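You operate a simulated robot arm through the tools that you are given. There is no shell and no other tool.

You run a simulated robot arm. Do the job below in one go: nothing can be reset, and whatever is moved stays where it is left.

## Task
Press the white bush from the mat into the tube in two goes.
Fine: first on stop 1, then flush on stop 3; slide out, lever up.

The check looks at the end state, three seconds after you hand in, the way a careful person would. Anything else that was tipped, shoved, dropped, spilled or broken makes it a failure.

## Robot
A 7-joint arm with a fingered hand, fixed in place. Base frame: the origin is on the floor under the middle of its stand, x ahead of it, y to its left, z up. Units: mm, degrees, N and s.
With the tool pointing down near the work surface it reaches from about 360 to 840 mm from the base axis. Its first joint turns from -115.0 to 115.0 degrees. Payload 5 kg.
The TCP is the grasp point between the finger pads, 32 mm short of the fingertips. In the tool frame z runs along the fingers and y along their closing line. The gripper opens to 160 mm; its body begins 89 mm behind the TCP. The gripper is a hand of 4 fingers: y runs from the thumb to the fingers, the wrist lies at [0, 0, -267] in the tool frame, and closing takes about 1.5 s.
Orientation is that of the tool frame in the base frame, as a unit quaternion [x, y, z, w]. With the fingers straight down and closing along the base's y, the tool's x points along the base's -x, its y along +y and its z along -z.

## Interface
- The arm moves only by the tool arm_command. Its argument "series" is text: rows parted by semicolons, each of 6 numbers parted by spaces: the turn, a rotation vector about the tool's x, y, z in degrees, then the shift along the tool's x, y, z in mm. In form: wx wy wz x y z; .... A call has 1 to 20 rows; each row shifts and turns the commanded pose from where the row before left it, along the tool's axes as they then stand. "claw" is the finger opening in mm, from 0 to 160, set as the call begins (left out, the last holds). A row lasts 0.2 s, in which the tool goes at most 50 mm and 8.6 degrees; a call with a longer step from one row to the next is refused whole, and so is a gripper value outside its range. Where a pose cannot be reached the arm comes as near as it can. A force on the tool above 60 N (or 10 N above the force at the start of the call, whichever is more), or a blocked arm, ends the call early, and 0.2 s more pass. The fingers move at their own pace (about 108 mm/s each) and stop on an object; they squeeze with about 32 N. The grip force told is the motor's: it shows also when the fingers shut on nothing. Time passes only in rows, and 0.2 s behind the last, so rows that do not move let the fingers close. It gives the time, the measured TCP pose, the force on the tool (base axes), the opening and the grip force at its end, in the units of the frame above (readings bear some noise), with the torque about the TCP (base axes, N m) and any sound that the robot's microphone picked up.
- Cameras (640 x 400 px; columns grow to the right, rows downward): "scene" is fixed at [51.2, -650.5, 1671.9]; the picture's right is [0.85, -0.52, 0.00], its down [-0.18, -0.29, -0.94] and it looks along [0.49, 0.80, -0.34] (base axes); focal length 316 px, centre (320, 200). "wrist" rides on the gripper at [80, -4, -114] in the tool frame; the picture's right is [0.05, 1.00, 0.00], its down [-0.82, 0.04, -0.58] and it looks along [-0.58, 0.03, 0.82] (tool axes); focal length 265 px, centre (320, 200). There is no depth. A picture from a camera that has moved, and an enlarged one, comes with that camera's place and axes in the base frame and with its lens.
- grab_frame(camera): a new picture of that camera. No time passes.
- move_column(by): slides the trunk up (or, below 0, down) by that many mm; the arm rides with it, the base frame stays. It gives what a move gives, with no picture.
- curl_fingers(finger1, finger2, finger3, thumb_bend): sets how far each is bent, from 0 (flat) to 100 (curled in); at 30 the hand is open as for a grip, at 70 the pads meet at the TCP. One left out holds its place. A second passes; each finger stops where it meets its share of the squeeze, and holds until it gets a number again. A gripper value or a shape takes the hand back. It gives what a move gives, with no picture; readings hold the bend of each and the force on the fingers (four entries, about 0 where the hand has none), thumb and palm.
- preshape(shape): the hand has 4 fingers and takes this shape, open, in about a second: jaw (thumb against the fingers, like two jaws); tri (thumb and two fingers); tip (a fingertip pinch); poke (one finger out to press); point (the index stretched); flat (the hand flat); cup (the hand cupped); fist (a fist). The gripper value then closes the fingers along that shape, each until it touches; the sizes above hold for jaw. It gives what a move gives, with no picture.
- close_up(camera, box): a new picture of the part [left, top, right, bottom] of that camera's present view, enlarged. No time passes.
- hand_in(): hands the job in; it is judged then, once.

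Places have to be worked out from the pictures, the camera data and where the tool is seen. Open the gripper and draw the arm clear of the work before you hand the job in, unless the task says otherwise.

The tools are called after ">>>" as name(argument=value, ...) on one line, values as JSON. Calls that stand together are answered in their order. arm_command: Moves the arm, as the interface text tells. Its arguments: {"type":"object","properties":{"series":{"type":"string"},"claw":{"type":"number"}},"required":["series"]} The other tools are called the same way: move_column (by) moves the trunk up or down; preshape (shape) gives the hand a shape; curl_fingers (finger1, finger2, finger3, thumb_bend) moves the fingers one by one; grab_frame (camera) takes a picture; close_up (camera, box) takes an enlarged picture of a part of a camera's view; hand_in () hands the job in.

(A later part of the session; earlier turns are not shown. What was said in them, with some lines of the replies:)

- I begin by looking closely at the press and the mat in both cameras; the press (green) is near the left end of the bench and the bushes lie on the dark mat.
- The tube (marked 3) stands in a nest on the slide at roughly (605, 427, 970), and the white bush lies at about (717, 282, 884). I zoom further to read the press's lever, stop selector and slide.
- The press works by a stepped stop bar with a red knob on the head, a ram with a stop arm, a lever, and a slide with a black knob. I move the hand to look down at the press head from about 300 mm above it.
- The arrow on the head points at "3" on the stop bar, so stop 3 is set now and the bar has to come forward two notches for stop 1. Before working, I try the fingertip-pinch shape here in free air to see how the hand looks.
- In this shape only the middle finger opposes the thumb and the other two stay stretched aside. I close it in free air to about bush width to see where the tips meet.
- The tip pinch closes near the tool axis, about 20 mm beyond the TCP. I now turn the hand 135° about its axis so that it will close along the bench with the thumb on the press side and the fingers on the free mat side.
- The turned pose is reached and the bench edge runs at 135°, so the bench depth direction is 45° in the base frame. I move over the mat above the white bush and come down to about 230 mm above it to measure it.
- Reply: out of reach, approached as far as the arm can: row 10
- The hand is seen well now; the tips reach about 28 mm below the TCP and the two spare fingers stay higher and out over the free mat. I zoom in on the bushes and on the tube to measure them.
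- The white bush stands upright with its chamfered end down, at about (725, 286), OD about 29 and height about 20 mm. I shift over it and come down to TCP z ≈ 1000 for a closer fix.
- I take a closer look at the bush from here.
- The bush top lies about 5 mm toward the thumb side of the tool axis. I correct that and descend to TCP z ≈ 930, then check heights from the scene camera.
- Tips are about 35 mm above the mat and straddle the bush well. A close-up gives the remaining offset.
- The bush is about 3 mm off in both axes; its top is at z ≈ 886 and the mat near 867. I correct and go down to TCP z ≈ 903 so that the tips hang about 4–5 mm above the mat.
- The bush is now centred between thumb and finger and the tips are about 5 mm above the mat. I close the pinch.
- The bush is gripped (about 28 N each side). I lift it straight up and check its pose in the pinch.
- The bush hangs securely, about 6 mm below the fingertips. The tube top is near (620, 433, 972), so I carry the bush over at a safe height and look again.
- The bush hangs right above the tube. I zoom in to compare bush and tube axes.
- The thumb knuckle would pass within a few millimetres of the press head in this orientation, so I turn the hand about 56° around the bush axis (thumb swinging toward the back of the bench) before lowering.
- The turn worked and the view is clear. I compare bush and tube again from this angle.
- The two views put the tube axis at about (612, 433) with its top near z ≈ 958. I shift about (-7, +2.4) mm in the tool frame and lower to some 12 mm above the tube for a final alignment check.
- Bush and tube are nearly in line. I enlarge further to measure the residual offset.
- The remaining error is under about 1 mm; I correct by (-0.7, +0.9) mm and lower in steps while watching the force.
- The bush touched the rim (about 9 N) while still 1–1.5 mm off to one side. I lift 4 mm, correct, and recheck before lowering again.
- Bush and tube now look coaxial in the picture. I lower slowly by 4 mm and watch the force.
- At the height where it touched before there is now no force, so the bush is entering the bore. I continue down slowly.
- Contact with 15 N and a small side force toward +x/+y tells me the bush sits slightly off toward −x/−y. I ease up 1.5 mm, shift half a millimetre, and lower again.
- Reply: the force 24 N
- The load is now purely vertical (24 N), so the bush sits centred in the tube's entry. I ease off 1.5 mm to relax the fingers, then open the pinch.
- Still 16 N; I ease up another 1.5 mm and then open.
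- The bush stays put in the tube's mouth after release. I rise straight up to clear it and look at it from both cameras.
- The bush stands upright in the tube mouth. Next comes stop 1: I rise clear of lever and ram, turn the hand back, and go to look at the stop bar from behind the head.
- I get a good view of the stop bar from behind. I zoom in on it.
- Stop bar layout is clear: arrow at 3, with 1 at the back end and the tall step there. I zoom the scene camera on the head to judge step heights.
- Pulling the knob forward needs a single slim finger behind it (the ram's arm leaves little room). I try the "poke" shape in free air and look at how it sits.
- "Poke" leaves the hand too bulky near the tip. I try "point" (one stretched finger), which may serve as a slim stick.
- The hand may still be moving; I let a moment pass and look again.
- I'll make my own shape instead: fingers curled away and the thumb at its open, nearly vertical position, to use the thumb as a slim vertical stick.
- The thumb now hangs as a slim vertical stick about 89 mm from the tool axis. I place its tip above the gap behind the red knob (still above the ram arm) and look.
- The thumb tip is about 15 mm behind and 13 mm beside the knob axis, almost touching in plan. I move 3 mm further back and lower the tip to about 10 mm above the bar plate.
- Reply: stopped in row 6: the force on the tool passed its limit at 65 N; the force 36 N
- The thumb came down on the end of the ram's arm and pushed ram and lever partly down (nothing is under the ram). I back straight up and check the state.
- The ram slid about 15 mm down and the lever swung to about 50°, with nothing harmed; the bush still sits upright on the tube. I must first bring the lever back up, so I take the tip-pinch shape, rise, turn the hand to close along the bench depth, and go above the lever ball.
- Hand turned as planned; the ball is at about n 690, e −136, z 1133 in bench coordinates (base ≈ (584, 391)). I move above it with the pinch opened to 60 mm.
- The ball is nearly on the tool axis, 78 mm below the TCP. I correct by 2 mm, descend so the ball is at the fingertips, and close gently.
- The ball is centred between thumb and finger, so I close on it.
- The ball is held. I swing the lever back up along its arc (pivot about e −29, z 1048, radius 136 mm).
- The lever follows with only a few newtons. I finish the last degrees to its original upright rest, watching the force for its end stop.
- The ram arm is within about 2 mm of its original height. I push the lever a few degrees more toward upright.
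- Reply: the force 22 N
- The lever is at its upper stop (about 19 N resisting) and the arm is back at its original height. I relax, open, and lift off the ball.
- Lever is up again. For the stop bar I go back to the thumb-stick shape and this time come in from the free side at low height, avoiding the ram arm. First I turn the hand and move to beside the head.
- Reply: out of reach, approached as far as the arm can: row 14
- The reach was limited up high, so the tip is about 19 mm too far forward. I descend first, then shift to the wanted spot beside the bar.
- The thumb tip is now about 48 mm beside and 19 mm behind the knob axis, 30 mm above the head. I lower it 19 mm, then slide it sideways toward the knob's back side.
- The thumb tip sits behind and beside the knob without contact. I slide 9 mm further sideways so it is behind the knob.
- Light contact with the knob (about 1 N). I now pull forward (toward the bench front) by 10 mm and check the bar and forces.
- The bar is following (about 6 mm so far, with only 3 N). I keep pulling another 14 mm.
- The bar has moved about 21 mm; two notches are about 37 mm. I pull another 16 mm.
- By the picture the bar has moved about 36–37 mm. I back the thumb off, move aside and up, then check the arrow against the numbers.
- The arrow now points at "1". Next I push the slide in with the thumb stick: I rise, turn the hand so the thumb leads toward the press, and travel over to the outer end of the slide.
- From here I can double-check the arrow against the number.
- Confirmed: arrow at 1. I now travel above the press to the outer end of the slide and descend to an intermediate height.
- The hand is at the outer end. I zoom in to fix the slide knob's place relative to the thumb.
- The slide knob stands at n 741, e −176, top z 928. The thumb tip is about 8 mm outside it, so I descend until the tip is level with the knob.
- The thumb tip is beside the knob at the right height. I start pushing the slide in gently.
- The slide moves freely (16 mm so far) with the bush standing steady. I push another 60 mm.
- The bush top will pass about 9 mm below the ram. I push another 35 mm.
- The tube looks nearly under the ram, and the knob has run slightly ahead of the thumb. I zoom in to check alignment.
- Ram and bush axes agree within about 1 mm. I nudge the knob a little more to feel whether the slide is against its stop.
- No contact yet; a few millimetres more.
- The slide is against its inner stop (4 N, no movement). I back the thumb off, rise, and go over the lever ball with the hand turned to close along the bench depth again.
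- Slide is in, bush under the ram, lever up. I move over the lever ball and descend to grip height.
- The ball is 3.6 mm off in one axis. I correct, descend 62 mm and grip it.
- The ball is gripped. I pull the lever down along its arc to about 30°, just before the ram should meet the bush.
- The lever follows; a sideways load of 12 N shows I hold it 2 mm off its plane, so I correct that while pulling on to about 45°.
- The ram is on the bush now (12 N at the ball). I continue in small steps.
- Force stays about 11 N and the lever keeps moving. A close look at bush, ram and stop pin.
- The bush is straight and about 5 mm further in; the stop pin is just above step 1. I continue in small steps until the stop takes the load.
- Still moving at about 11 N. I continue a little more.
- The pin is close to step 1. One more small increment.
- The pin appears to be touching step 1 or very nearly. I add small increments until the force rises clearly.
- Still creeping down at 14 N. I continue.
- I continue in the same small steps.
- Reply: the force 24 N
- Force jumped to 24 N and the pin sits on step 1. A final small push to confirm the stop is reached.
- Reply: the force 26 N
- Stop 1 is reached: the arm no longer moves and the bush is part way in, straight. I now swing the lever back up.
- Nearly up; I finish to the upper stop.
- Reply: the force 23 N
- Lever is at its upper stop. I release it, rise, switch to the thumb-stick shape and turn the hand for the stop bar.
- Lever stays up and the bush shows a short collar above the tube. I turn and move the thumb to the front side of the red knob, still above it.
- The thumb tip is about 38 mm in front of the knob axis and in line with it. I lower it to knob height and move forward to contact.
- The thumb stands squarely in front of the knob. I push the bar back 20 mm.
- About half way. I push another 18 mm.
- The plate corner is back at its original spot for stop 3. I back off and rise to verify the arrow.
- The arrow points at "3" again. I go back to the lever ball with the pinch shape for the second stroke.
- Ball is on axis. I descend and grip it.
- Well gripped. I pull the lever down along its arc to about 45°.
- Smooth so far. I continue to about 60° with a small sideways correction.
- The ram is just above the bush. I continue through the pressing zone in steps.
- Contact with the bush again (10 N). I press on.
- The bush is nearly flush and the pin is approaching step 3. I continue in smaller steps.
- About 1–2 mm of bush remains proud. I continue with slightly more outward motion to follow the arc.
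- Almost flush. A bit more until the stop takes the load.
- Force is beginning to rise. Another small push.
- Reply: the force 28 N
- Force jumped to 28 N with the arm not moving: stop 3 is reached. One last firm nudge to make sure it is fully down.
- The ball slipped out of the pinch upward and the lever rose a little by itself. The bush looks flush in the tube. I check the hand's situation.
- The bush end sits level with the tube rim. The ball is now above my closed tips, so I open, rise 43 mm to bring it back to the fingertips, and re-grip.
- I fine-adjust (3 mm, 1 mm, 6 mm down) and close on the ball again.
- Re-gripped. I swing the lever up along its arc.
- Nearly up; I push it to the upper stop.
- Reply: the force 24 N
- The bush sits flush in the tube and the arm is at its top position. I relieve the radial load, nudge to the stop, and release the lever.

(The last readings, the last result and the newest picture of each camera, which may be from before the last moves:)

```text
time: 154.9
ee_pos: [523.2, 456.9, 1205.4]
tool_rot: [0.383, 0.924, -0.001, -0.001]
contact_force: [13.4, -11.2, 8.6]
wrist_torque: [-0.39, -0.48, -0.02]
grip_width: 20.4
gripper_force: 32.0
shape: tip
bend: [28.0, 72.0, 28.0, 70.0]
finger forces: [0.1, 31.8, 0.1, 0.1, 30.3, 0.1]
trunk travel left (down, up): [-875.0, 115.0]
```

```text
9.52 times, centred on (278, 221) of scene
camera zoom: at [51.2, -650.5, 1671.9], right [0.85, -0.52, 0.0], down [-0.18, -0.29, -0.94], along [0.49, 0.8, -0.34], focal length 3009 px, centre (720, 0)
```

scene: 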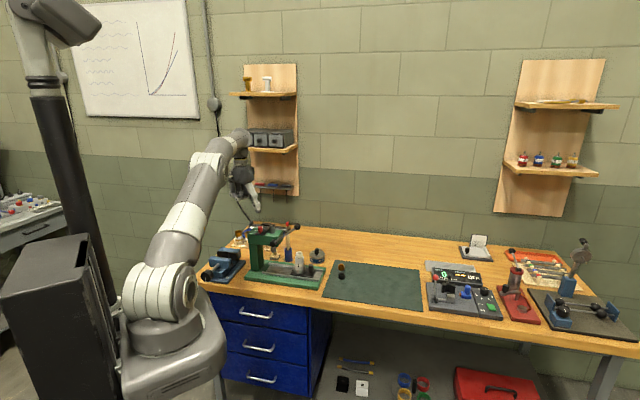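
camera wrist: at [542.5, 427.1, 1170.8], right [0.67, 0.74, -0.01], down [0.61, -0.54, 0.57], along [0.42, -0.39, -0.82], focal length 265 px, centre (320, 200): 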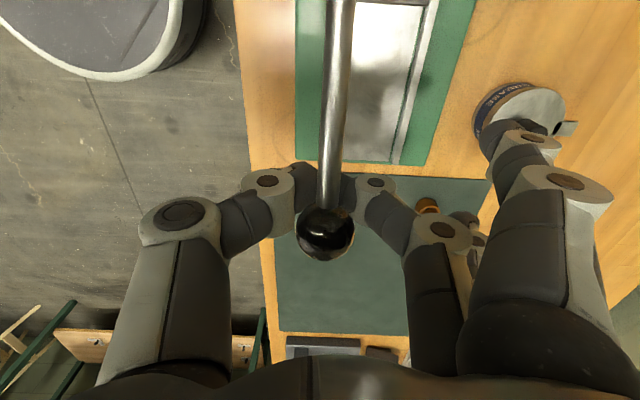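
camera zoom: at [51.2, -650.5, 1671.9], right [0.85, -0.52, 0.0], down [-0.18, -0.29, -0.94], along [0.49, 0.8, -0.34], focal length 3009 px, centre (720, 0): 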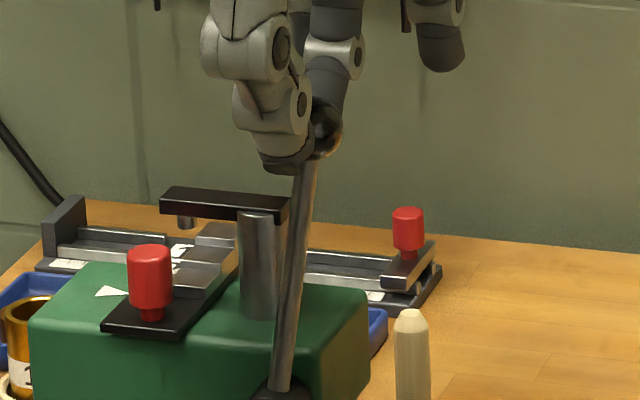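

It is firmly at the upper stop. I relax, open and lift off, then shape the thumb stick for pulling the slide out.

>>> arm_command(series="0 0 0 -3 0 0;0 0 0 0 0 0")

>>> arm_command(series="0 0 0 0 0 0;0 0 0 0 0 0;0 0 0 0 0 0;0 0 0 0 0 -20;0 0 0 0 0 -40;0 0 0 0 0 0", claw=64)

>>> curl_fingers(finger1=100, finger2=100, finger3=100, thumb_bend=30)

>>> close_up(camera="scene", box=[240, 190, 330, 280])

```text
time: 155.5
ee_pos: [522.5, 455.8, 1204.9]
tool_rot: [0.383, 0.924, -0.001, -0.002]
contact_force: [10.2, -10.1, 0.3]
wrist_torque: [-0.37, -0.42, -0.02]
grip_width: 20.2
gripper_force: 32.4
shape: tip
bend: [28.0, 72.0, 28.0, 70.0]
finger forces: [0.0, 29.6, 0.1, 0.1, 29.4, 0.0]
trunk travel left (down, up): [-875.0, 115.0]
```

```text
time: 156.9
ee_pos: [523.0, 459.1, 1269.7]
tool_rot: [0.382, 0.924, -0.001, -0.001]
contact_force: [0.6, 0.4, 0.2]
wrist_torque: [-0.01, 0.02, 0.0]
grip_width: 63.3
gripper_force: 0.1
shape: tip
bend: [1.0, 73.0, 1.0, 70.0]
finger forces: [0.1, 0.1, 0.0, 0.1, 0.0, 0.1]
trunk travel left (down, up): [-875.0, 115.0]
```

```text
time: 157.9
ee_pos: [523.7, 457.9, 1269.0]
tool_rot: [0.382, 0.924, -0.001, 0.0]
contact_force: [0.1, 0.3, 0.1]
wrist_torque: [0.0, -0.07, 0.02]
grip_width: 77.9
gripper_force: 0.1
shape: fingers
bend: [100.0, 100.0, 100.0, 30.0]
finger forces: [0.0, 0.0, 0.0, 0.0, 0.0, 0.0]
trunk travel left (down, up): [-875.0, 115.0]
```

```text
4.44 times, centred on (285, 235) of scene
camera zoom: at [51.2, -650.5, 1671.9], right [0.85, -0.52, 0.0], down [-0.18, -0.29, -0.94], along [0.49, 0.8, -0.34], focal length 1404 px, centre (476, 44)
```

zoom: 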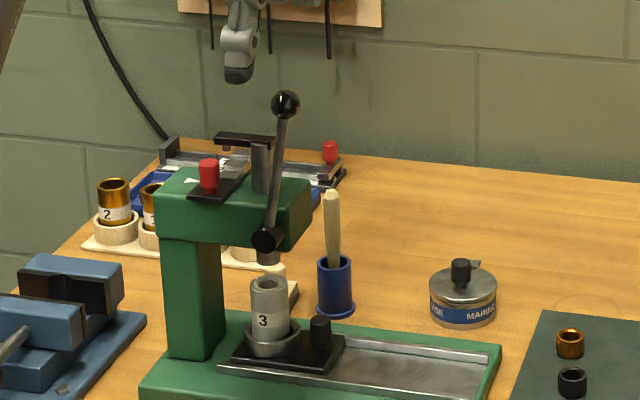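

Lever stays up, stop 3 set, bush flush. Now the slide must come out: I turn the hand and go down beside the slide's free end first.

>>> arm_command(series="0 0 8.2 0 0 0;0 0 8.2 0 0 0;0 0 8.2 0 0 0;0 0 8.2 0 0 0;0 0 8.2 0 0 0;0 0 8.2 0 0 0;0 0 8.2 0 0 0;0 0 8.2 0 0 0;0 0 8.2 0 0 0;0 0 8.2 0 0 0;0 0 8 0 0 0;0 0 0 0 0 0")

>>> arm_command(series="0 0 0 12 37.5 0;0 0 0 12 37.5 0;0 0 0 12 37.5 0;0 0 0 12 37.5 0;0 0 0 0 0 45;0 0 0 0 0 45;0 0 0 0 0 45;0 0 0 0 0 45;0 0 0 0 0 45;0 0 0 0 0 40;0 0 0 0 0 0;0 0 0 0 0 0")

>>> grab_frame(camera="wrist")

>>> close_up(camera="scene", box=[250, 190, 360, 290])

```text
time: 160.5
ee_pos: [521.4, 458.8, 1267.7]
tool_rot: [0.924, 0.382, -0.001, 0.0]
contact_force: [-0.4, -0.8, 1.0]
wrist_torque: [-0.02, 0.0, 0.0]
grip_width: 77.6
gripper_force: 0.0
shape: fingers
bend: [100.0, 100.0, 100.0, 30.0]
finger forces: [0.0, 0.1, 0.0, 0.1, 0.1, 0.1]
trunk travel left (down, up): [-875.0, 115.0]
```

```text
time: 163.1
ee_pos: [662.3, 384.6, 1002.7]
tool_rot: [0.924, 0.382, -0.001, 0.001]
contact_force: [0.0, 0.5, -0.2]
wrist_torque: [-0.06, -0.02, 0.0]
grip_width: 78.0
gripper_force: 0.1
shape: fingers
bend: [100.0, 100.0, 100.0, 30.0]
finger forces: [0.1, 0.0, 0.0, 0.1, 0.0, 0.1]
trunk travel left (down, up): [-875.0, 115.0]
```

```text
taken
camera wrist: at [716.1, 444.0, 1117.4], right [0.74, -0.67, 0.0], down [-0.55, -0.61, 0.58], along [-0.39, -0.43, -0.82], focal length 265 px, centre (320, 200)
```

wrist: 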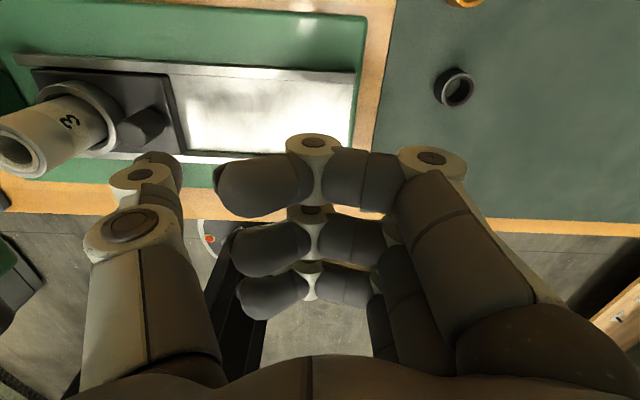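

```text
4.00 times, centred on (305, 240) of scene
camera zoom: at [51.2, -650.5, 1671.9], right [0.85, -0.52, 0.0], down [-0.18, -0.29, -0.94], along [0.49, 0.8, -0.34], focal length 1264 px, centre (380, 40)
```

zoom: 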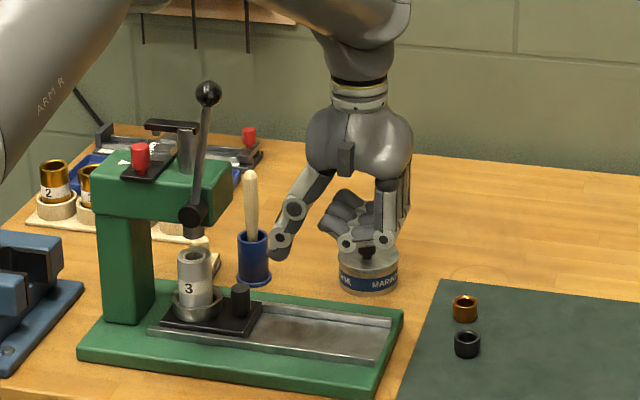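

I measure the slide knob's place from here.

>>> close_up(camera="wrist", box=[0, 50, 200, 210])

>>> close_up(camera="scene", box=[285, 236, 333, 276])

```text
2.50 times, centred on (100, 130) of wrist
camera zoom: at [716.1, 444.0, 1117.4], right [0.74, -0.67, 0.0], down [-0.55, -0.61, 0.58], along [-0.39, -0.43, -0.82], focal length 664 px, centre (870, 375)
```

zoom: 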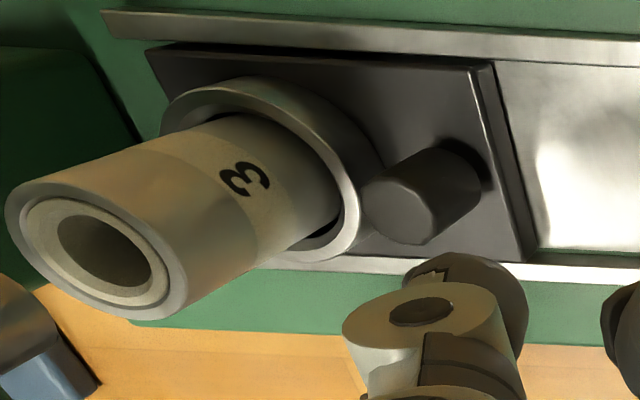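

```text
10.00 times, centred on (309, 256) of scene
camera zoom: at [51.2, -650.5, 1671.9], right [0.85, -0.52, 0.0], down [-0.18, -0.29, -0.94], along [0.49, 0.8, -0.34], focal length 3159 px, centre (430, -360)
```

zoom: 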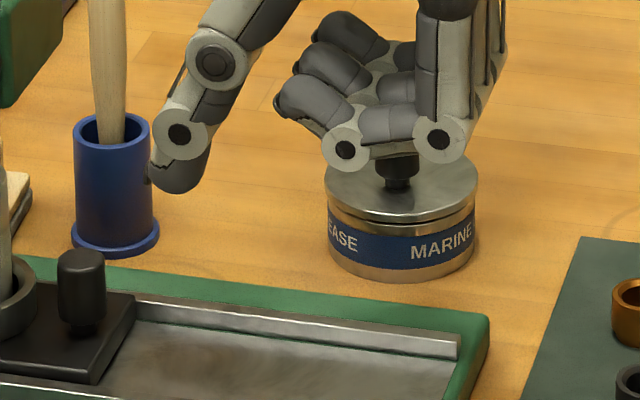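

The bush is clearly flush in the tube. The knob is at n 740, e −57. I move back-side of the slide, lower the thumb to knob height and bring it alongside, behind the knob.

>>> arm_command(series="0 0 0 25 0 0;0 0 0 25 0 0;0 0 0 0 0 28;0 0 0 0 0 29;0 0 0 0 0 0;0 0 0 0 0 0")

>>> close_up(camera="scene", box=[275, 230, 347, 284])

>>> grab_frame(camera="wrist")

```text
time: 164.5
ee_pos: [699.1, 422.7, 946.3]
tool_rot: [0.924, 0.382, -0.001, 0.0]
contact_force: [0.1, -0.2, -0.3]
wrist_torque: [0.05, 0.0, -0.01]
grip_width: 78.2
gripper_force: 0.2
shape: fingers
bend: [100.0, 100.0, 100.0, 30.0]
finger forces: [0.0, 0.0, 0.1, 0.0, 0.0, 0.1]
trunk travel left (down, up): [-875.0, 115.0]
```

```text
7.41 times, centred on (311, 257) of scene
camera zoom: at [51.2, -650.5, 1671.9], right [0.85, -0.52, 0.0], down [-0.18, -0.29, -0.94], along [0.49, 0.8, -0.34], focal length 2340 px, centre (387, -222)
```

zoom: 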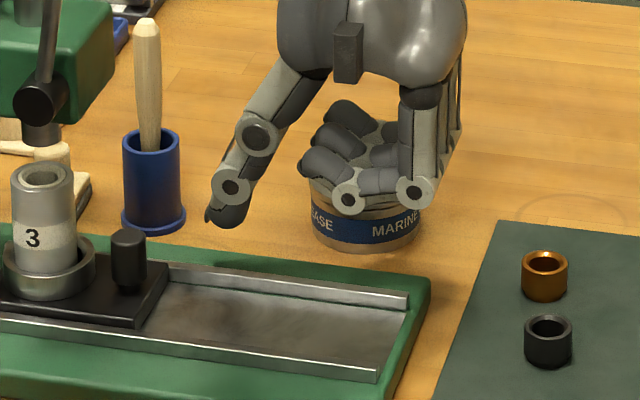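

```text
taken
camera wrist: at [753.5, 480.9, 1059.6], right [0.74, -0.67, 0.0], down [-0.55, -0.61, 0.58], along [-0.39, -0.43, -0.82], focal length 265 px, centre (320, 200)
```

wrist: 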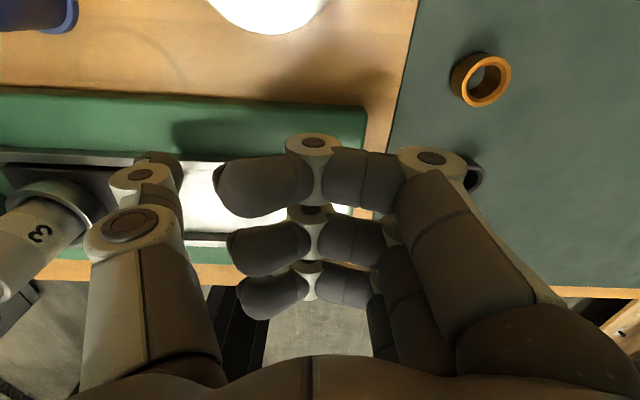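

Clear all round. I come 9 mm closer to the slide and move along toward the press until the thumb is just past the knob.

>>> arm_command(series="0 0 0 -9 0 0;0 0 0 0 -16 0;0 0 0 0 -16 0;0 0 0 0 -16 0;0 0 0 0 -15 0;0 0 0 0 0 0;0 0 0 0 0 0")

>>> close_up(camera="scene", box=[265, 225, 329, 273])

>>> grab_frame(camera="wrist")

```text
time: 166.1
ee_pos: [646.5, 458.7, 944.1]
tool_rot: [0.924, 0.382, -0.001, 0.0]
contact_force: [0.1, -0.9, -0.7]
wrist_torque: [0.0, -0.02, 0.01]
grip_width: 77.9
gripper_force: 0.1
shape: fingers
bend: [100.0, 100.0, 100.0, 30.0]
finger forces: [0.0, 0.0, 0.0, 0.0, 0.0, 0.1]
trunk travel left (down, up): [-875.0, 115.0]
```

```text
8.33 times, centred on (297, 249) of scene
camera zoom: at [51.2, -650.5, 1671.9], right [0.85, -0.52, 0.0], down [-0.18, -0.29, -0.94], along [0.49, 0.8, -0.34], focal length 2633 px, centre (512, -208)
```

zoom: 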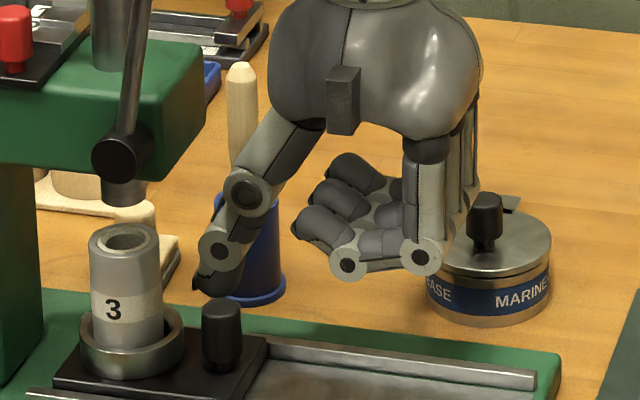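

```text
taken
camera wrist: at [701.0, 517.2, 1058.3], right [0.74, -0.67, 0.0], down [-0.55, -0.61, 0.58], along [-0.39, -0.43, -0.82], focal length 265 px, centre (320, 200)
```

wrist: 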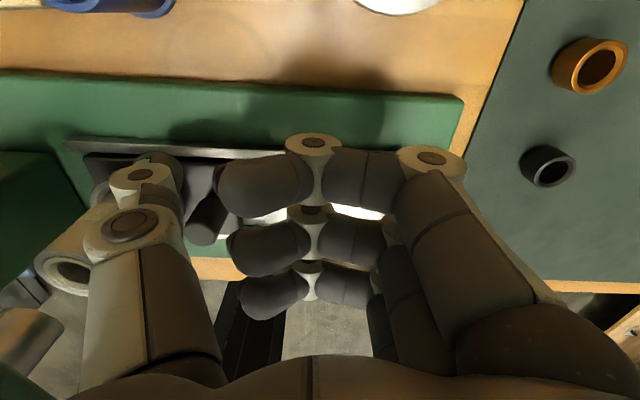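

The thumb is beyond the knob on the press side and behind it. I approach the knob from the back, carefully.

>>> arm_command(series="0 0 0 -6 0 0;0 0 0 -6 0 0;0 0 0 -5 0 0;0 0 0 0 0 0")

>>> close_up(camera="scene", box=[270, 240, 310, 270])

>>> close_up(camera="wrist", box=[60, 110, 260, 270])

```text
time: 167.1
ee_pos: [634.8, 446.0, 945.4]
tool_rot: [0.924, 0.383, -0.001, 0.001]
contact_force: [-0.7, 0.0, -0.1]
wrist_torque: [-0.03, -0.01, -0.05]
grip_width: 77.9
gripper_force: 0.0
shape: fingers
bend: [100.0, 100.0, 100.0, 30.0]
finger forces: [0.0, 0.0, 0.0, 0.0, 0.0, 0.0]
trunk travel left (down, up): [-875.0, 115.0]
```

```text
13.33 times, centred on (290, 255) of scene
camera zoom: at [51.2, -650.5, 1671.9], right [0.85, -0.52, 0.0], down [-0.18, -0.29, -0.94], along [0.49, 0.8, -0.34], focal length 4212 px, centre (720, -533)
```

zoom: 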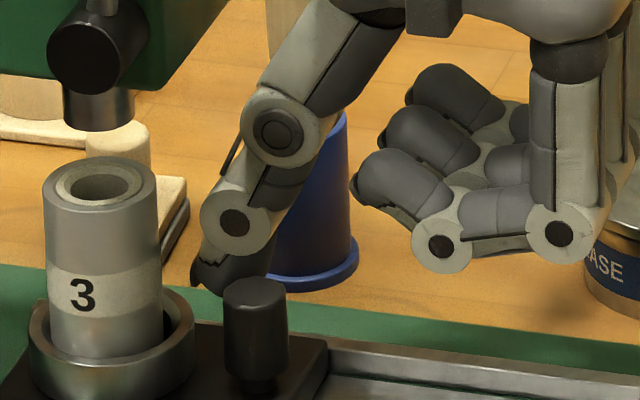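

```text
2.50 times, centred on (160, 190) of wrist
camera zoom: at [688.7, 505.3, 1059.8], right [0.74, -0.67, 0.0], down [-0.55, -0.61, 0.58], along [-0.39, -0.43, -0.82], focal length 664 px, centre (720, 225)
```

zoom: 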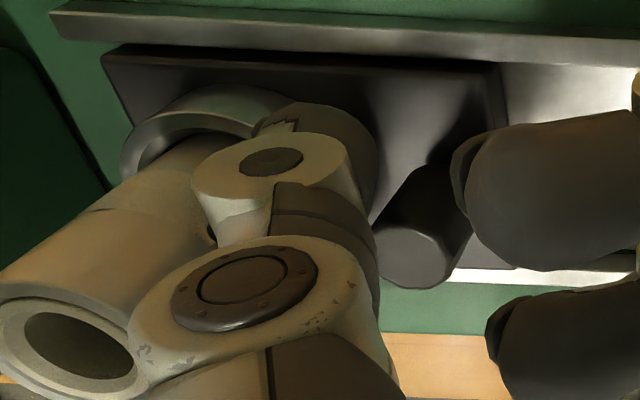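

Thumb is about 15 mm past the knob axis and 24 mm behind it. I close in 5 more millimetres.

>>> arm_command(series="0 0 0 -3 0 0;0 0 0 -2.5 0 0;0 0 0 0 0 0")

>>> close_up(camera="scene", box=[270, 240, 310, 270])

```text
time: 167.9
ee_pos: [631.2, 441.9, 945.0]
tool_rot: [0.924, 0.382, -0.001, 0.001]
contact_force: [0.3, -0.2, 0.1]
wrist_torque: [0.01, 0.01, -0.01]
grip_width: 78.2
gripper_force: 0.1
shape: fingers
bend: [100.0, 100.0, 100.0, 30.0]
finger forces: [0.1, 0.1, 0.0, 0.0, 0.0, 0.1]
trunk travel left (down, up): [-875.0, 115.0]
```

```text
13.33 times, centred on (290, 255) of scene
camera zoom: at [51.2, -650.5, 1671.9], right [0.85, -0.52, 0.0], down [-0.18, -0.29, -0.94], along [0.49, 0.8, -0.34], focal length 4212 px, centre (720, -533)
```

zoom: 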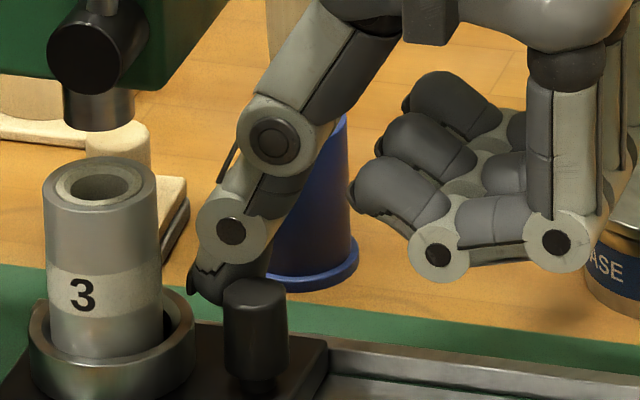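

The thumb is in place behind the knob's upper half. I pull the slide outward gently.

>>> arm_command(series="0 0 0 0 3 0;0 0 0 0 3 0;0 0 0 0 3 0;0 0 0 0 3 0;0 0 0 0 0 0")

>>> close_up(camera="scene", box=[270, 240, 310, 270])

```text
time: 169.1
ee_pos: [640.0, 435.0, 945.2]
tool_rot: [0.924, 0.383, 0.0, 0.0]
contact_force: [-0.6, 3.5, -0.9]
wrist_torque: [0.03, -0.02, -0.19]
grip_width: 79.2
gripper_force: 1.4
shape: fingers
bend: [100.0, 100.0, 100.0, 29.0]
finger forces: [0.0, 0.0, 0.1, 0.0, 3.0, 0.0]
trunk travel left (down, up): [-875.0, 115.0]
```

```text
13.33 times, centred on (290, 255) of scene
camera zoom: at [51.2, -650.5, 1671.9], right [0.85, -0.52, 0.0], down [-0.18, -0.29, -0.94], along [0.49, 0.8, -0.34], focal length 4212 px, centre (720, -533)
```

zoom: 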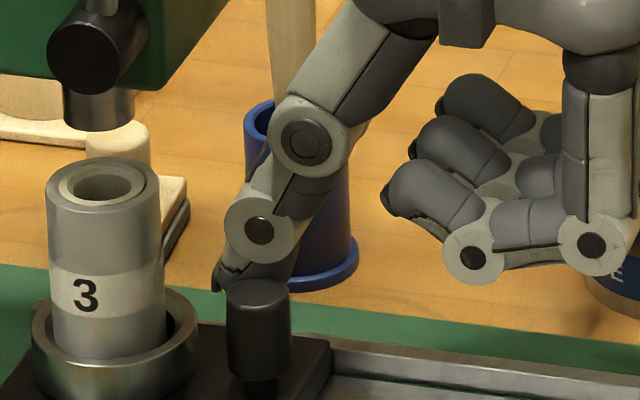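

The thumb is sliding past the knob because it sits too far behind it. I move back toward the press 12 mm, then in by 7 mm for a better hook.

>>> arm_command(series="0 0 0 0 -6 0;0 0 0 0 -7 0;0 0 0 -3.5 0 0;0 0 0 -3.5 0 0;0 0 0 0 0 0")

>>> close_up(camera="scene", box=[270, 240, 310, 270])

>>> close_up(camera="wrist", box=[60, 110, 260, 270])

```text
time: 170.3
ee_pos: [625.5, 440.0, 945.7]
tool_rot: [0.924, 0.383, -0.001, 0.001]
contact_force: [0.1, 2.0, 0.2]
wrist_torque: [0.05, 0.0, -0.15]
grip_width: 78.7
gripper_force: 1.2
shape: fingers
bend: [100.0, 100.0, 100.0, 30.0]
finger forces: [0.1, 0.1, 0.0, 0.0, 1.8, 0.0]
trunk travel left (down, up): [-875.0, 115.0]
```

```text
13.33 times, centred on (290, 255) of scene
camera zoom: at [51.2, -650.5, 1671.9], right [0.85, -0.52, 0.0], down [-0.18, -0.29, -0.94], along [0.49, 0.8, -0.34], focal length 4212 px, centre (720, -533)
```

zoom: 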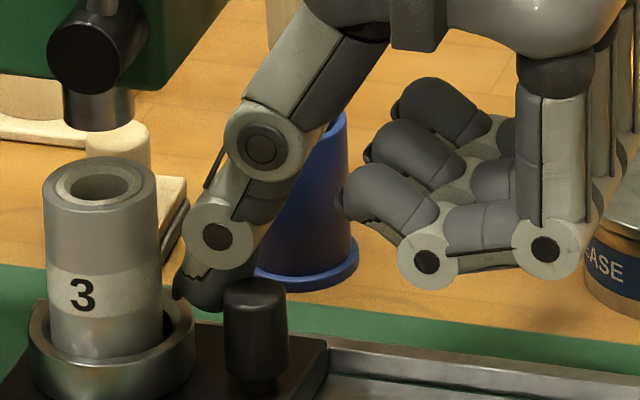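

```text
2.50 times, centred on (160, 190) of wrist
camera zoom: at [680.0, 498.7, 1060.0], right [0.74, -0.67, 0.0], down [-0.55, -0.61, 0.58], along [-0.39, -0.43, -0.82], focal length 664 px, centre (720, 225)
```

zoom: 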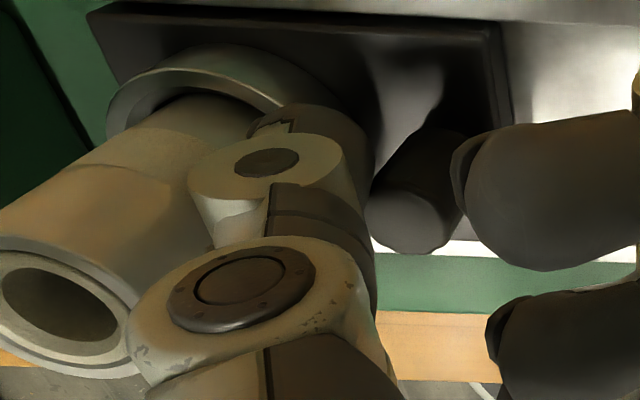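

Good: light contact (2 N) at about 45° behind the knob. I pull outward again.

>>> arm_command(series="0 0 0 0 3 0;0 0 0 0 3 0;0 0 0 0 3 0;0 0 0 0 0 0")

>>> close_up(camera="scene", box=[270, 240, 310, 270])

```text
time: 171.3
ee_pos: [632.4, 432.7, 945.3]
tool_rot: [0.924, 0.383, 0.0, 0.0]
contact_force: [0.3, 4.5, -1.3]
wrist_torque: [0.0, -0.11, -0.31]
grip_width: 79.5
gripper_force: 1.9
shape: fingers
bend: [100.0, 100.0, 100.0, 29.0]
finger forces: [0.0, 0.0, 0.1, 0.1, 3.7, 0.1]
trunk travel left (down, up): [-875.0, 115.0]
```

```text
13.33 times, centred on (290, 255) of scene
camera zoom: at [51.2, -650.5, 1671.9], right [0.85, -0.52, 0.0], down [-0.18, -0.29, -0.94], along [0.49, 0.8, -0.34], focal length 4212 px, centre (720, -533)
```

zoom: 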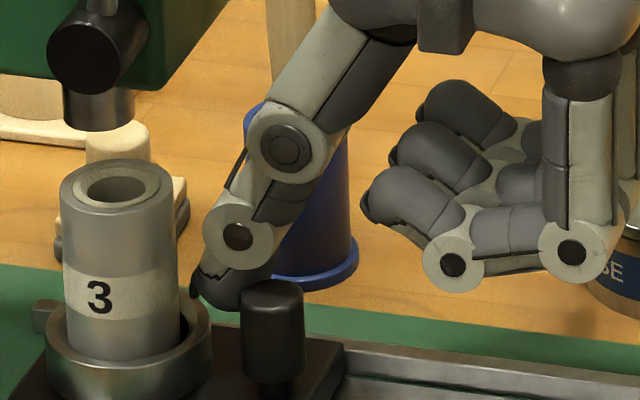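

The slide is following (6 mm). I keep pulling steadily.

>>> arm_command(series="0 0 0 0 4 0;0 0 0 0 4 0;0 0 0 0 4 0;0 0 0 0 4 0;0 0 0 0 4 0;0 0 0 0 4 0;0 0 0 0 4 0;0 0 0 0 4 0;0 0 0 0 0 0")

>>> close_up(camera="scene", box=[265, 230, 329, 278])

```text
time: 173.3
ee_pos: [654.5, 410.2, 946.0]
tool_rot: [0.924, 0.383, 0.0, 0.0]
contact_force: [0.3, 1.3, 0.0]
wrist_torque: [0.07, 0.03, -0.09]
grip_width: 78.7
gripper_force: 0.5
shape: fingers
bend: [100.0, 100.0, 100.0, 29.0]
finger forces: [0.0, 0.0, 0.0, 0.1, 1.0, 0.0]
trunk travel left (down, up): [-875.0, 115.0]
```

```text
8.33 times, centred on (297, 254) of scene
camera zoom: at [51.2, -650.5, 1671.9], right [0.85, -0.52, 0.0], down [-0.18, -0.29, -0.94], along [0.49, 0.8, -0.34], focal length 2633 px, centre (512, -250)
```

zoom: 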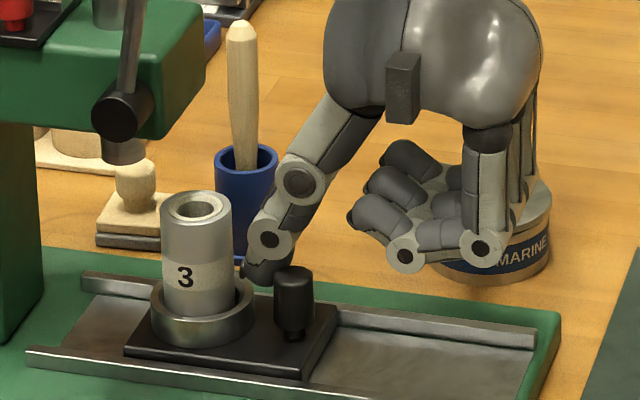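

It works well with about 1 N. I continue 65 mm.

>>> arm_command(series="0 0 0 0 5 0;0 0 0 0 5 0;0 0 0 0 5 0;0 0 0 0 5 0;0 0 0 0 5 0;0 0 0 0 5 0;0 0 0 0 5 0;0 0 0 0 5 0;0 0 0 0 5 0;0 0 0 0 5 0;0 0 0 0 5 0;0 0 0 0 5 0;0 0 0 0 5 0;0 0 0 0 0 0")

>>> close_up(camera="scene", box=[265, 225, 345, 285])

```text
time: 176.3
ee_pos: [701.9, 364.7, 943.9]
tool_rot: [0.924, 0.382, -0.001, 0.0]
contact_force: [0.0, 1.1, 0.3]
wrist_torque: [0.05, 0.04, -0.05]
grip_width: 78.6
gripper_force: 0.9
shape: fingers
bend: [100.0, 100.0, 100.0, 30.0]
finger forces: [0.1, 0.1, 0.0, 0.1, 1.1, 0.1]
trunk travel left (down, up): [-875.0, 115.0]
```

```text
6.67 times, centred on (305, 255) of scene
camera zoom: at [51.2, -650.5, 1671.9], right [0.85, -0.52, 0.0], down [-0.18, -0.29, -0.94], along [0.49, 0.8, -0.34], focal length 2106 px, centre (420, -167)
```

zoom: 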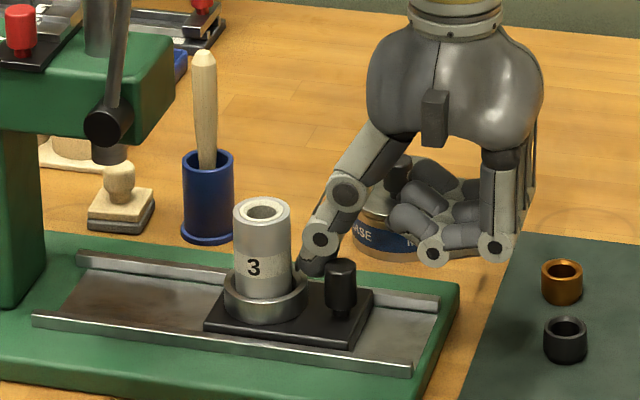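

About 17 mm remain to the original out position. I continue slowly until it stops.

>>> arm_command(series="0 0 0 0 3 0;0 0 0 0 3 0;0 0 0 0 3 0;0 0 0 0 3 0;0 0 0 0 0 0")

>>> arm_command(series="0 0 0 0 2 0;0 0 0 0 2 0;0 0 0 0 2 0;0 0 0 0 0 0")

>>> close_up(camera="scene", box=[280, 230, 344, 278])

```text
time: 177.5
ee_pos: [709.1, 355.7, 945.4]
tool_rot: [0.924, 0.383, -0.001, 0.001]
contact_force: [-0.1, 0.3, 0.5]
wrist_torque: [-0.03, -0.01, -0.02]
grip_width: 78.7
gripper_force: 0.8
shape: fingers
bend: [100.0, 100.0, 100.0, 30.0]
finger forces: [0.0, 0.1, 0.0, 0.1, 0.5, 0.0]
trunk travel left (down, up): [-875.0, 115.0]
```

```text
time: 178.5
ee_pos: [713.7, 351.6, 944.7]
tool_rot: [0.924, 0.383, -0.001, 0.0]
contact_force: [-1.9, 5.0, -1.4]
wrist_torque: [-0.02, -0.07, -0.22]
grip_width: 80.0
gripper_force: 1.5
shape: fingers
bend: [100.0, 100.0, 100.0, 29.0]
finger forces: [0.0, 0.1, 0.1, 0.1, 4.6, 0.0]
trunk travel left (down, up): [-875.0, 115.0]
```

```text
8.33 times, centred on (312, 254) of scene
camera zoom: at [51.2, -650.5, 1671.9], right [0.85, -0.52, 0.0], down [-0.18, -0.29, -0.94], along [0.49, 0.8, -0.34], focal length 2633 px, centre (387, -250)
```

zoom: 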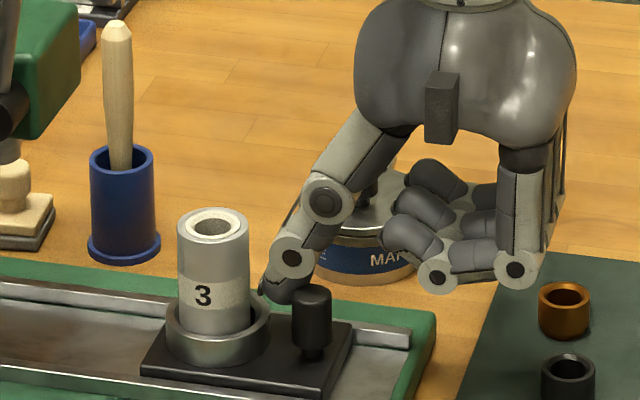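

The slide is back at its outer stop, exactly where it started. I withdraw the thumb backwards and up, then check everything.

>>> arm_command(series="0 0 0 0 -3 0;0 0 0 8 0 0;0 0 0 8 0 0;0 0 0 0 0 -30;0 0 0 0 0 -45;0 0 0 0 0 -45;0 0 0 0 0 -45;0 0 0 0 0 -45;0 0 0 0 0 0")

>>> grab_frame(camera="scene")

>>> close_up(camera="scene", box=[220, 200, 360, 290])

>>> close_up(camera="scene", box=[290, 244, 318, 272])

>>> grab_frame(camera="wrist")

```text
time: 180.5
ee_pos: [725.2, 364.6, 1157.1]
tool_rot: [0.924, 0.383, -0.001, 0.0]
contact_force: [-0.8, 0.5, 0.4]
wrist_torque: [0.03, -0.02, 0.02]
grip_width: 78.4
gripper_force: 0.0
shape: fingers
bend: [100.0, 100.0, 100.0, 30.0]
finger forces: [0.1, 0.0, 0.1, 0.0, 0.0, 0.0]
trunk travel left (down, up): [-875.0, 115.0]
```

```text
taken
```

scene: 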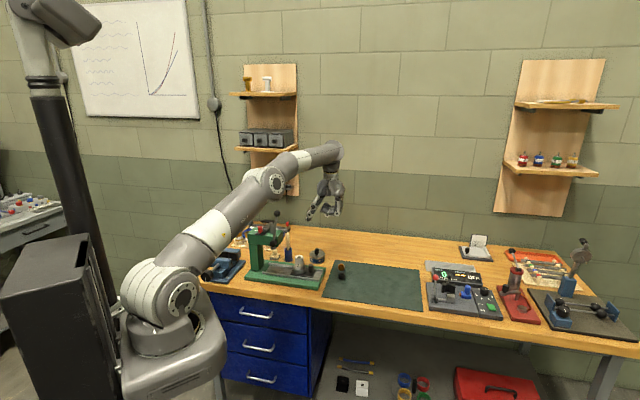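

```text
4.44 times, centred on (290, 245) of scene
camera zoom: at [51.2, -650.5, 1671.9], right [0.85, -0.52, 0.0], down [-0.18, -0.29, -0.94], along [0.49, 0.8, -0.34], focal length 1404 px, centre (453, 0)
```

zoom: 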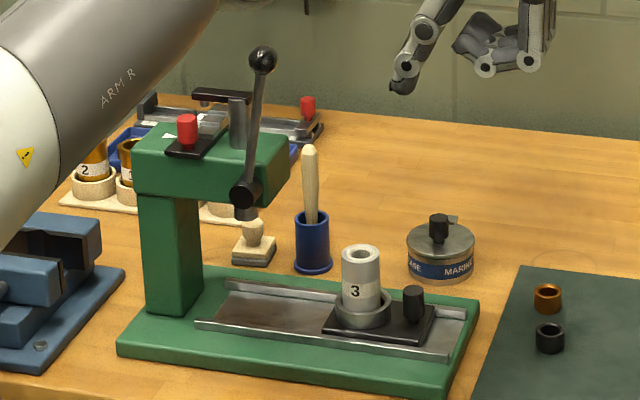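

```text
14.29 times, centred on (304, 258) of scene
camera zoom: at [51.2, -650.5, 1671.9], right [0.85, -0.52, 0.0], down [-0.18, -0.29, -0.94], along [0.49, 0.8, -0.34], focal length 4513 px, centre (549, -629)
```

zoom: 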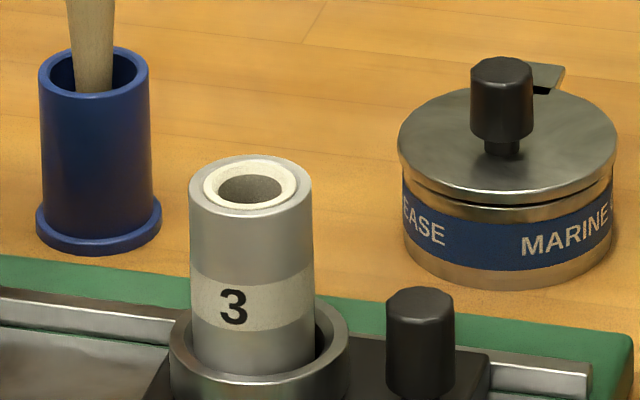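

```text
taken
camera wrist: at [779.5, 424.5, 1271.7], right [0.74, -0.67, 0.0], down [-0.55, -0.61, 0.58], along [-0.39, -0.43, -0.82], focal length 265 px, centre (320, 200)
```

wrist: 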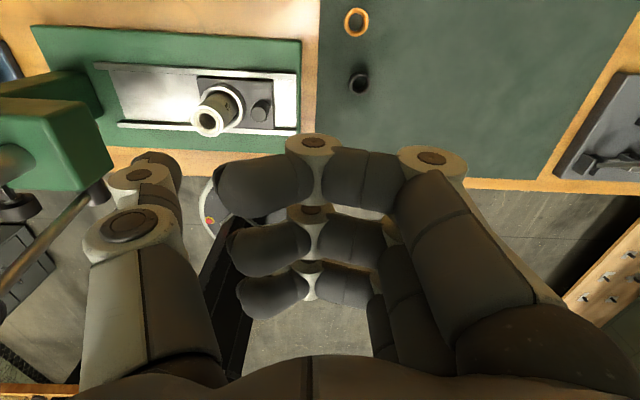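

Bush flush, slide out, lever up, nothing else disturbed. One more enlarged look at the bush from the wrist camera.

>>> close_up(camera="wrist", box=[185, 75, 285, 145])

>>> close_up(camera="scene", box=[296, 252, 308, 262])

>>> close_up(camera="scene", box=[245, 205, 293, 240])

```text
5.71 times, centred on (235, 110) of wrist
camera zoom: at [779.5, 424.5, 1271.7], right [0.74, -0.67, 0.0], down [-0.55, -0.61, 0.58], along [-0.39, -0.43, -0.82], focal length 1517 px, centre (806, 714)
```

zoom: 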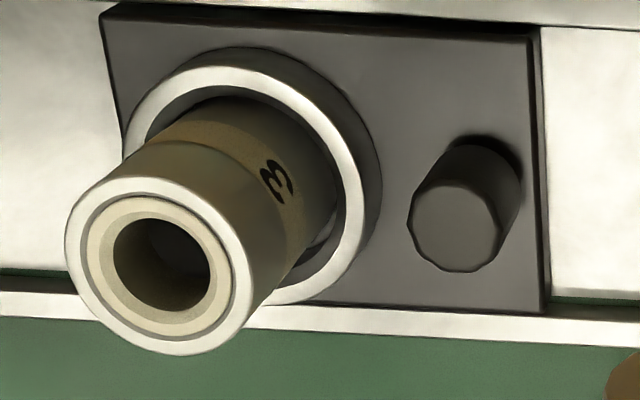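

```text
16.00 times, centred on (302, 257) of scene
camera zoom: at [51.2, -650.5, 1671.9], right [0.85, -0.52, 0.0], down [-0.18, -0.29, -0.94], along [0.49, 0.8, -0.34], focal length 5055 px, centre (608, -712)
```

zoom: 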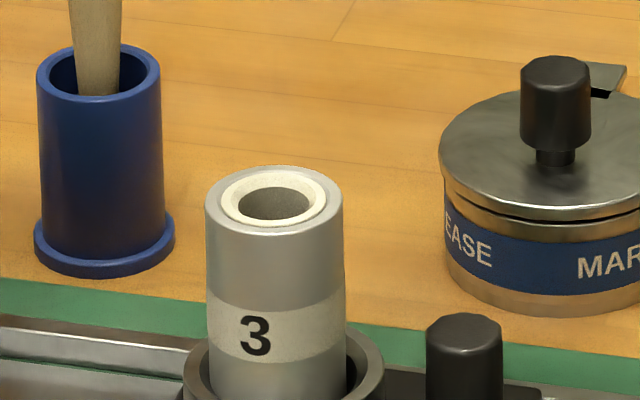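

```text
11.43 times, centred on (269, 222) of scene
camera zoom: at [51.2, -650.5, 1671.9], right [0.85, -0.52, 0.0], down [-0.18, -0.29, -0.94], along [0.49, 0.8, -0.34], focal length 3611 px, centre (903, -57)
```

zoom: 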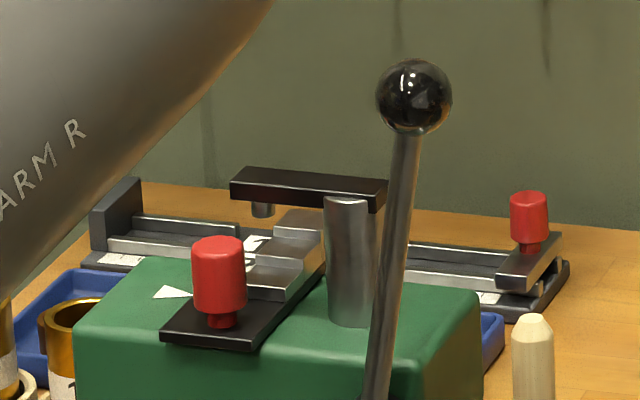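

All confirmed flush and in order. I rise, draw the arm back clear of the bench, and open the hand.

>>> arm_command(series="0 0 0 0 0 -45;0 0 0 -10 0 -45;0 0 0 -20 -5 -40;0 0 0 -35 -12 -15;0 0 0 -35 -12 -15;0 0 0 -35 -12 -15;0 0 0 -35 -12 -10;0 0 0 -35 -12 -10;0 0 0 -35 -12 -5;0 0 0 -35 -12 0;0 0 0 0 0 0;0 0 0 0 0 0")

>>> preshape(shape="jaw")

>>> arm_command(series="0 0 0 0 0 0;0 0 0 0 0 0;0 0 0 0 0 0;0 0 0 0 0 0", claw=160)

>>> grab_frame(camera="scene")

>>> close_up(camera="scene", box=[200, 195, 360, 295])

```text
time: 183.1
ee_pos: [652.5, 337.3, 1383.2]
tool_rot: [0.924, 0.382, 0.0, 0.0]
contact_force: [0.5, 0.0, -0.1]
wrist_torque: [-0.01, -0.03, 0.02]
grip_width: 78.2
gripper_force: 0.1
shape: fingers
bend: [100.0, 100.0, 100.0, 30.0]
finger forces: [0.0, 0.0, 0.1, 0.1, 0.0, 0.0]
out of reach, approached as far as the arm can: row 2, 4, 5, 6, 7, 8, 9, 10
trunk travel left (down, up): [-875.0, 115.0]
```

```text
time: 184.0
ee_pos: [653.6, 339.3, 1383.6]
tool_rot: [0.924, 0.383, -0.001, 0.0]
contact_force: [0.1, 1.2, 0.1]
wrist_torque: [-0.03, -0.02, -0.02]
grip_width: 160.1
gripper_force: 0.1
shape: jaw
bend: [30.0, 30.0, 30.0, 30.0]
finger forces: [0.0, 0.0, 0.0, 0.0, 0.0, 0.0]
trunk travel left (down, up): [-875.0, 115.0]
```

```text
time: 185.0
ee_pos: [652.8, 337.8, 1382.5]
tool_rot: [0.924, 0.383, -0.001, 0.001]
contact_force: [-0.5, -0.1, -0.3]
wrist_torque: [0.0, 0.0, 0.0]
grip_width: 160.1
gripper_force: 0.0
shape: jaw
bend: [30.0, 30.0, 30.0, 30.0]
finger forces: [0.0, 0.0, 0.0, 0.0, 0.1, 0.0]
trunk travel left (down, up): [-875.0, 115.0]
```

```text
taken
```

scene: 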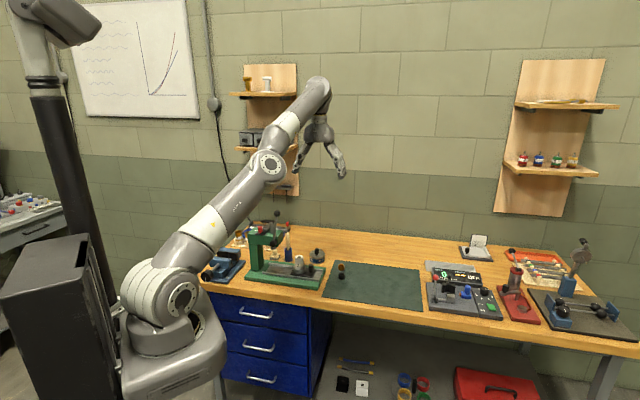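

```text
4.00 times, centred on (280, 245) of scene
camera zoom: at [51.2, -650.5, 1671.9], right [0.85, -0.52, 0.0], down [-0.18, -0.29, -0.94], along [0.49, 0.8, -0.34], focal length 1264 px, centre (480, 20)
```

zoom: 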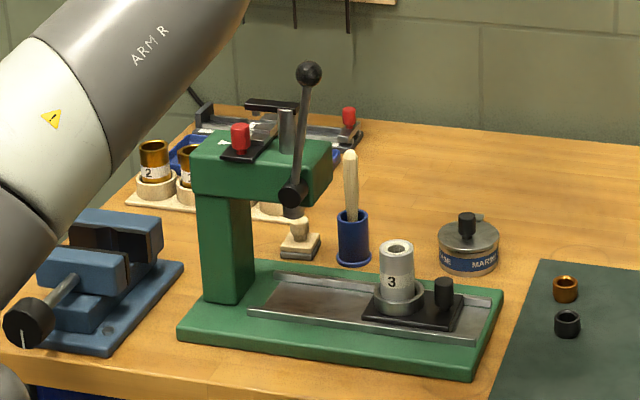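

The hand is open and high above the bench. I draw the arm back a bit more toward its base before handing in.

>>> arm_command(series="0 0 0 -35 0 0;0 0 0 -35 0 0;0 0 0 -35 0 0;0 0 0 -35 0 0;0 0 0 -35 0 0;0 0 0 0 0 0;0 0 0 0 0 0")

>>> close_up(camera="scene", box=[200, 195, 360, 295])

```text
time: 186.6
ee_pos: [654.3, 337.7, 1382.6]
tool_rot: [0.924, 0.382, -0.001, 0.0]
contact_force: [0.0, 0.3, -0.3]
wrist_torque: [0.0, 0.0, 0.01]
grip_width: 160.2
gripper_force: 0.0
shape: jaw
bend: [30.0, 30.0, 30.0, 30.0]
finger forces: [0.0, 0.0, 0.0, 0.1, 0.0, 0.0]
out of reach, approached as far as the arm can: row 1, 2, 3, 4, 5
trunk travel left (down, up): [-875.0, 115.0]
```

```text
4.00 times, centred on (280, 245) of scene
camera zoom: at [51.2, -650.5, 1671.9], right [0.85, -0.52, 0.0], down [-0.18, -0.29, -0.94], along [0.49, 0.8, -0.34], focal length 1264 px, centre (480, 20)
```

zoom: 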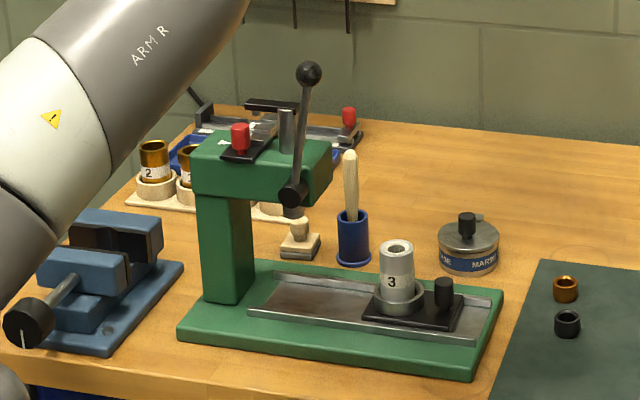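

The arm is at a reach limit in this posture. The open hand is about 400 mm above the press and touches nothing. The bush is flush in the tube, the slide is out, the lever is up and everything else is in place, so I hand in.

>>> hand_in()

```text
The job is handed in.
```

I pressed the white bush into the tube in two strokes and handed the job in. I have not seen the check's result.

- **First stroke:** I set the stop to 1 and pressed until the ram's stop pin rested on step 1 (about 26 N at the lever ball).
- **Second stroke:** I set the stop to 3 and pressed until the pin was down on step 3 (about 28 N). From both cameras the bush looks flush with the tube rim.
- **End state:** the slide is back at its outer stop, the lever is at its upper stop, and the hand is open and clear. The arm could not retract further in that posture, so it stands about 400 mm above the press.

Two things went wrong along the way:

- **Lever knocked down:** while I was reaching for the stop knob before the first stroke, the thumb came down on the ram's arm. That pushed the ram about 15 mm down and swung the lever to about 50°. Nothing was under the ram, and I put the lever back up before pressing.
- **Ball slipped:** at the very end of the second stroke the lever ball slipped out of the pinch. The stop had already been reached.

The cameras show nothing else tipped, moved or damaged.
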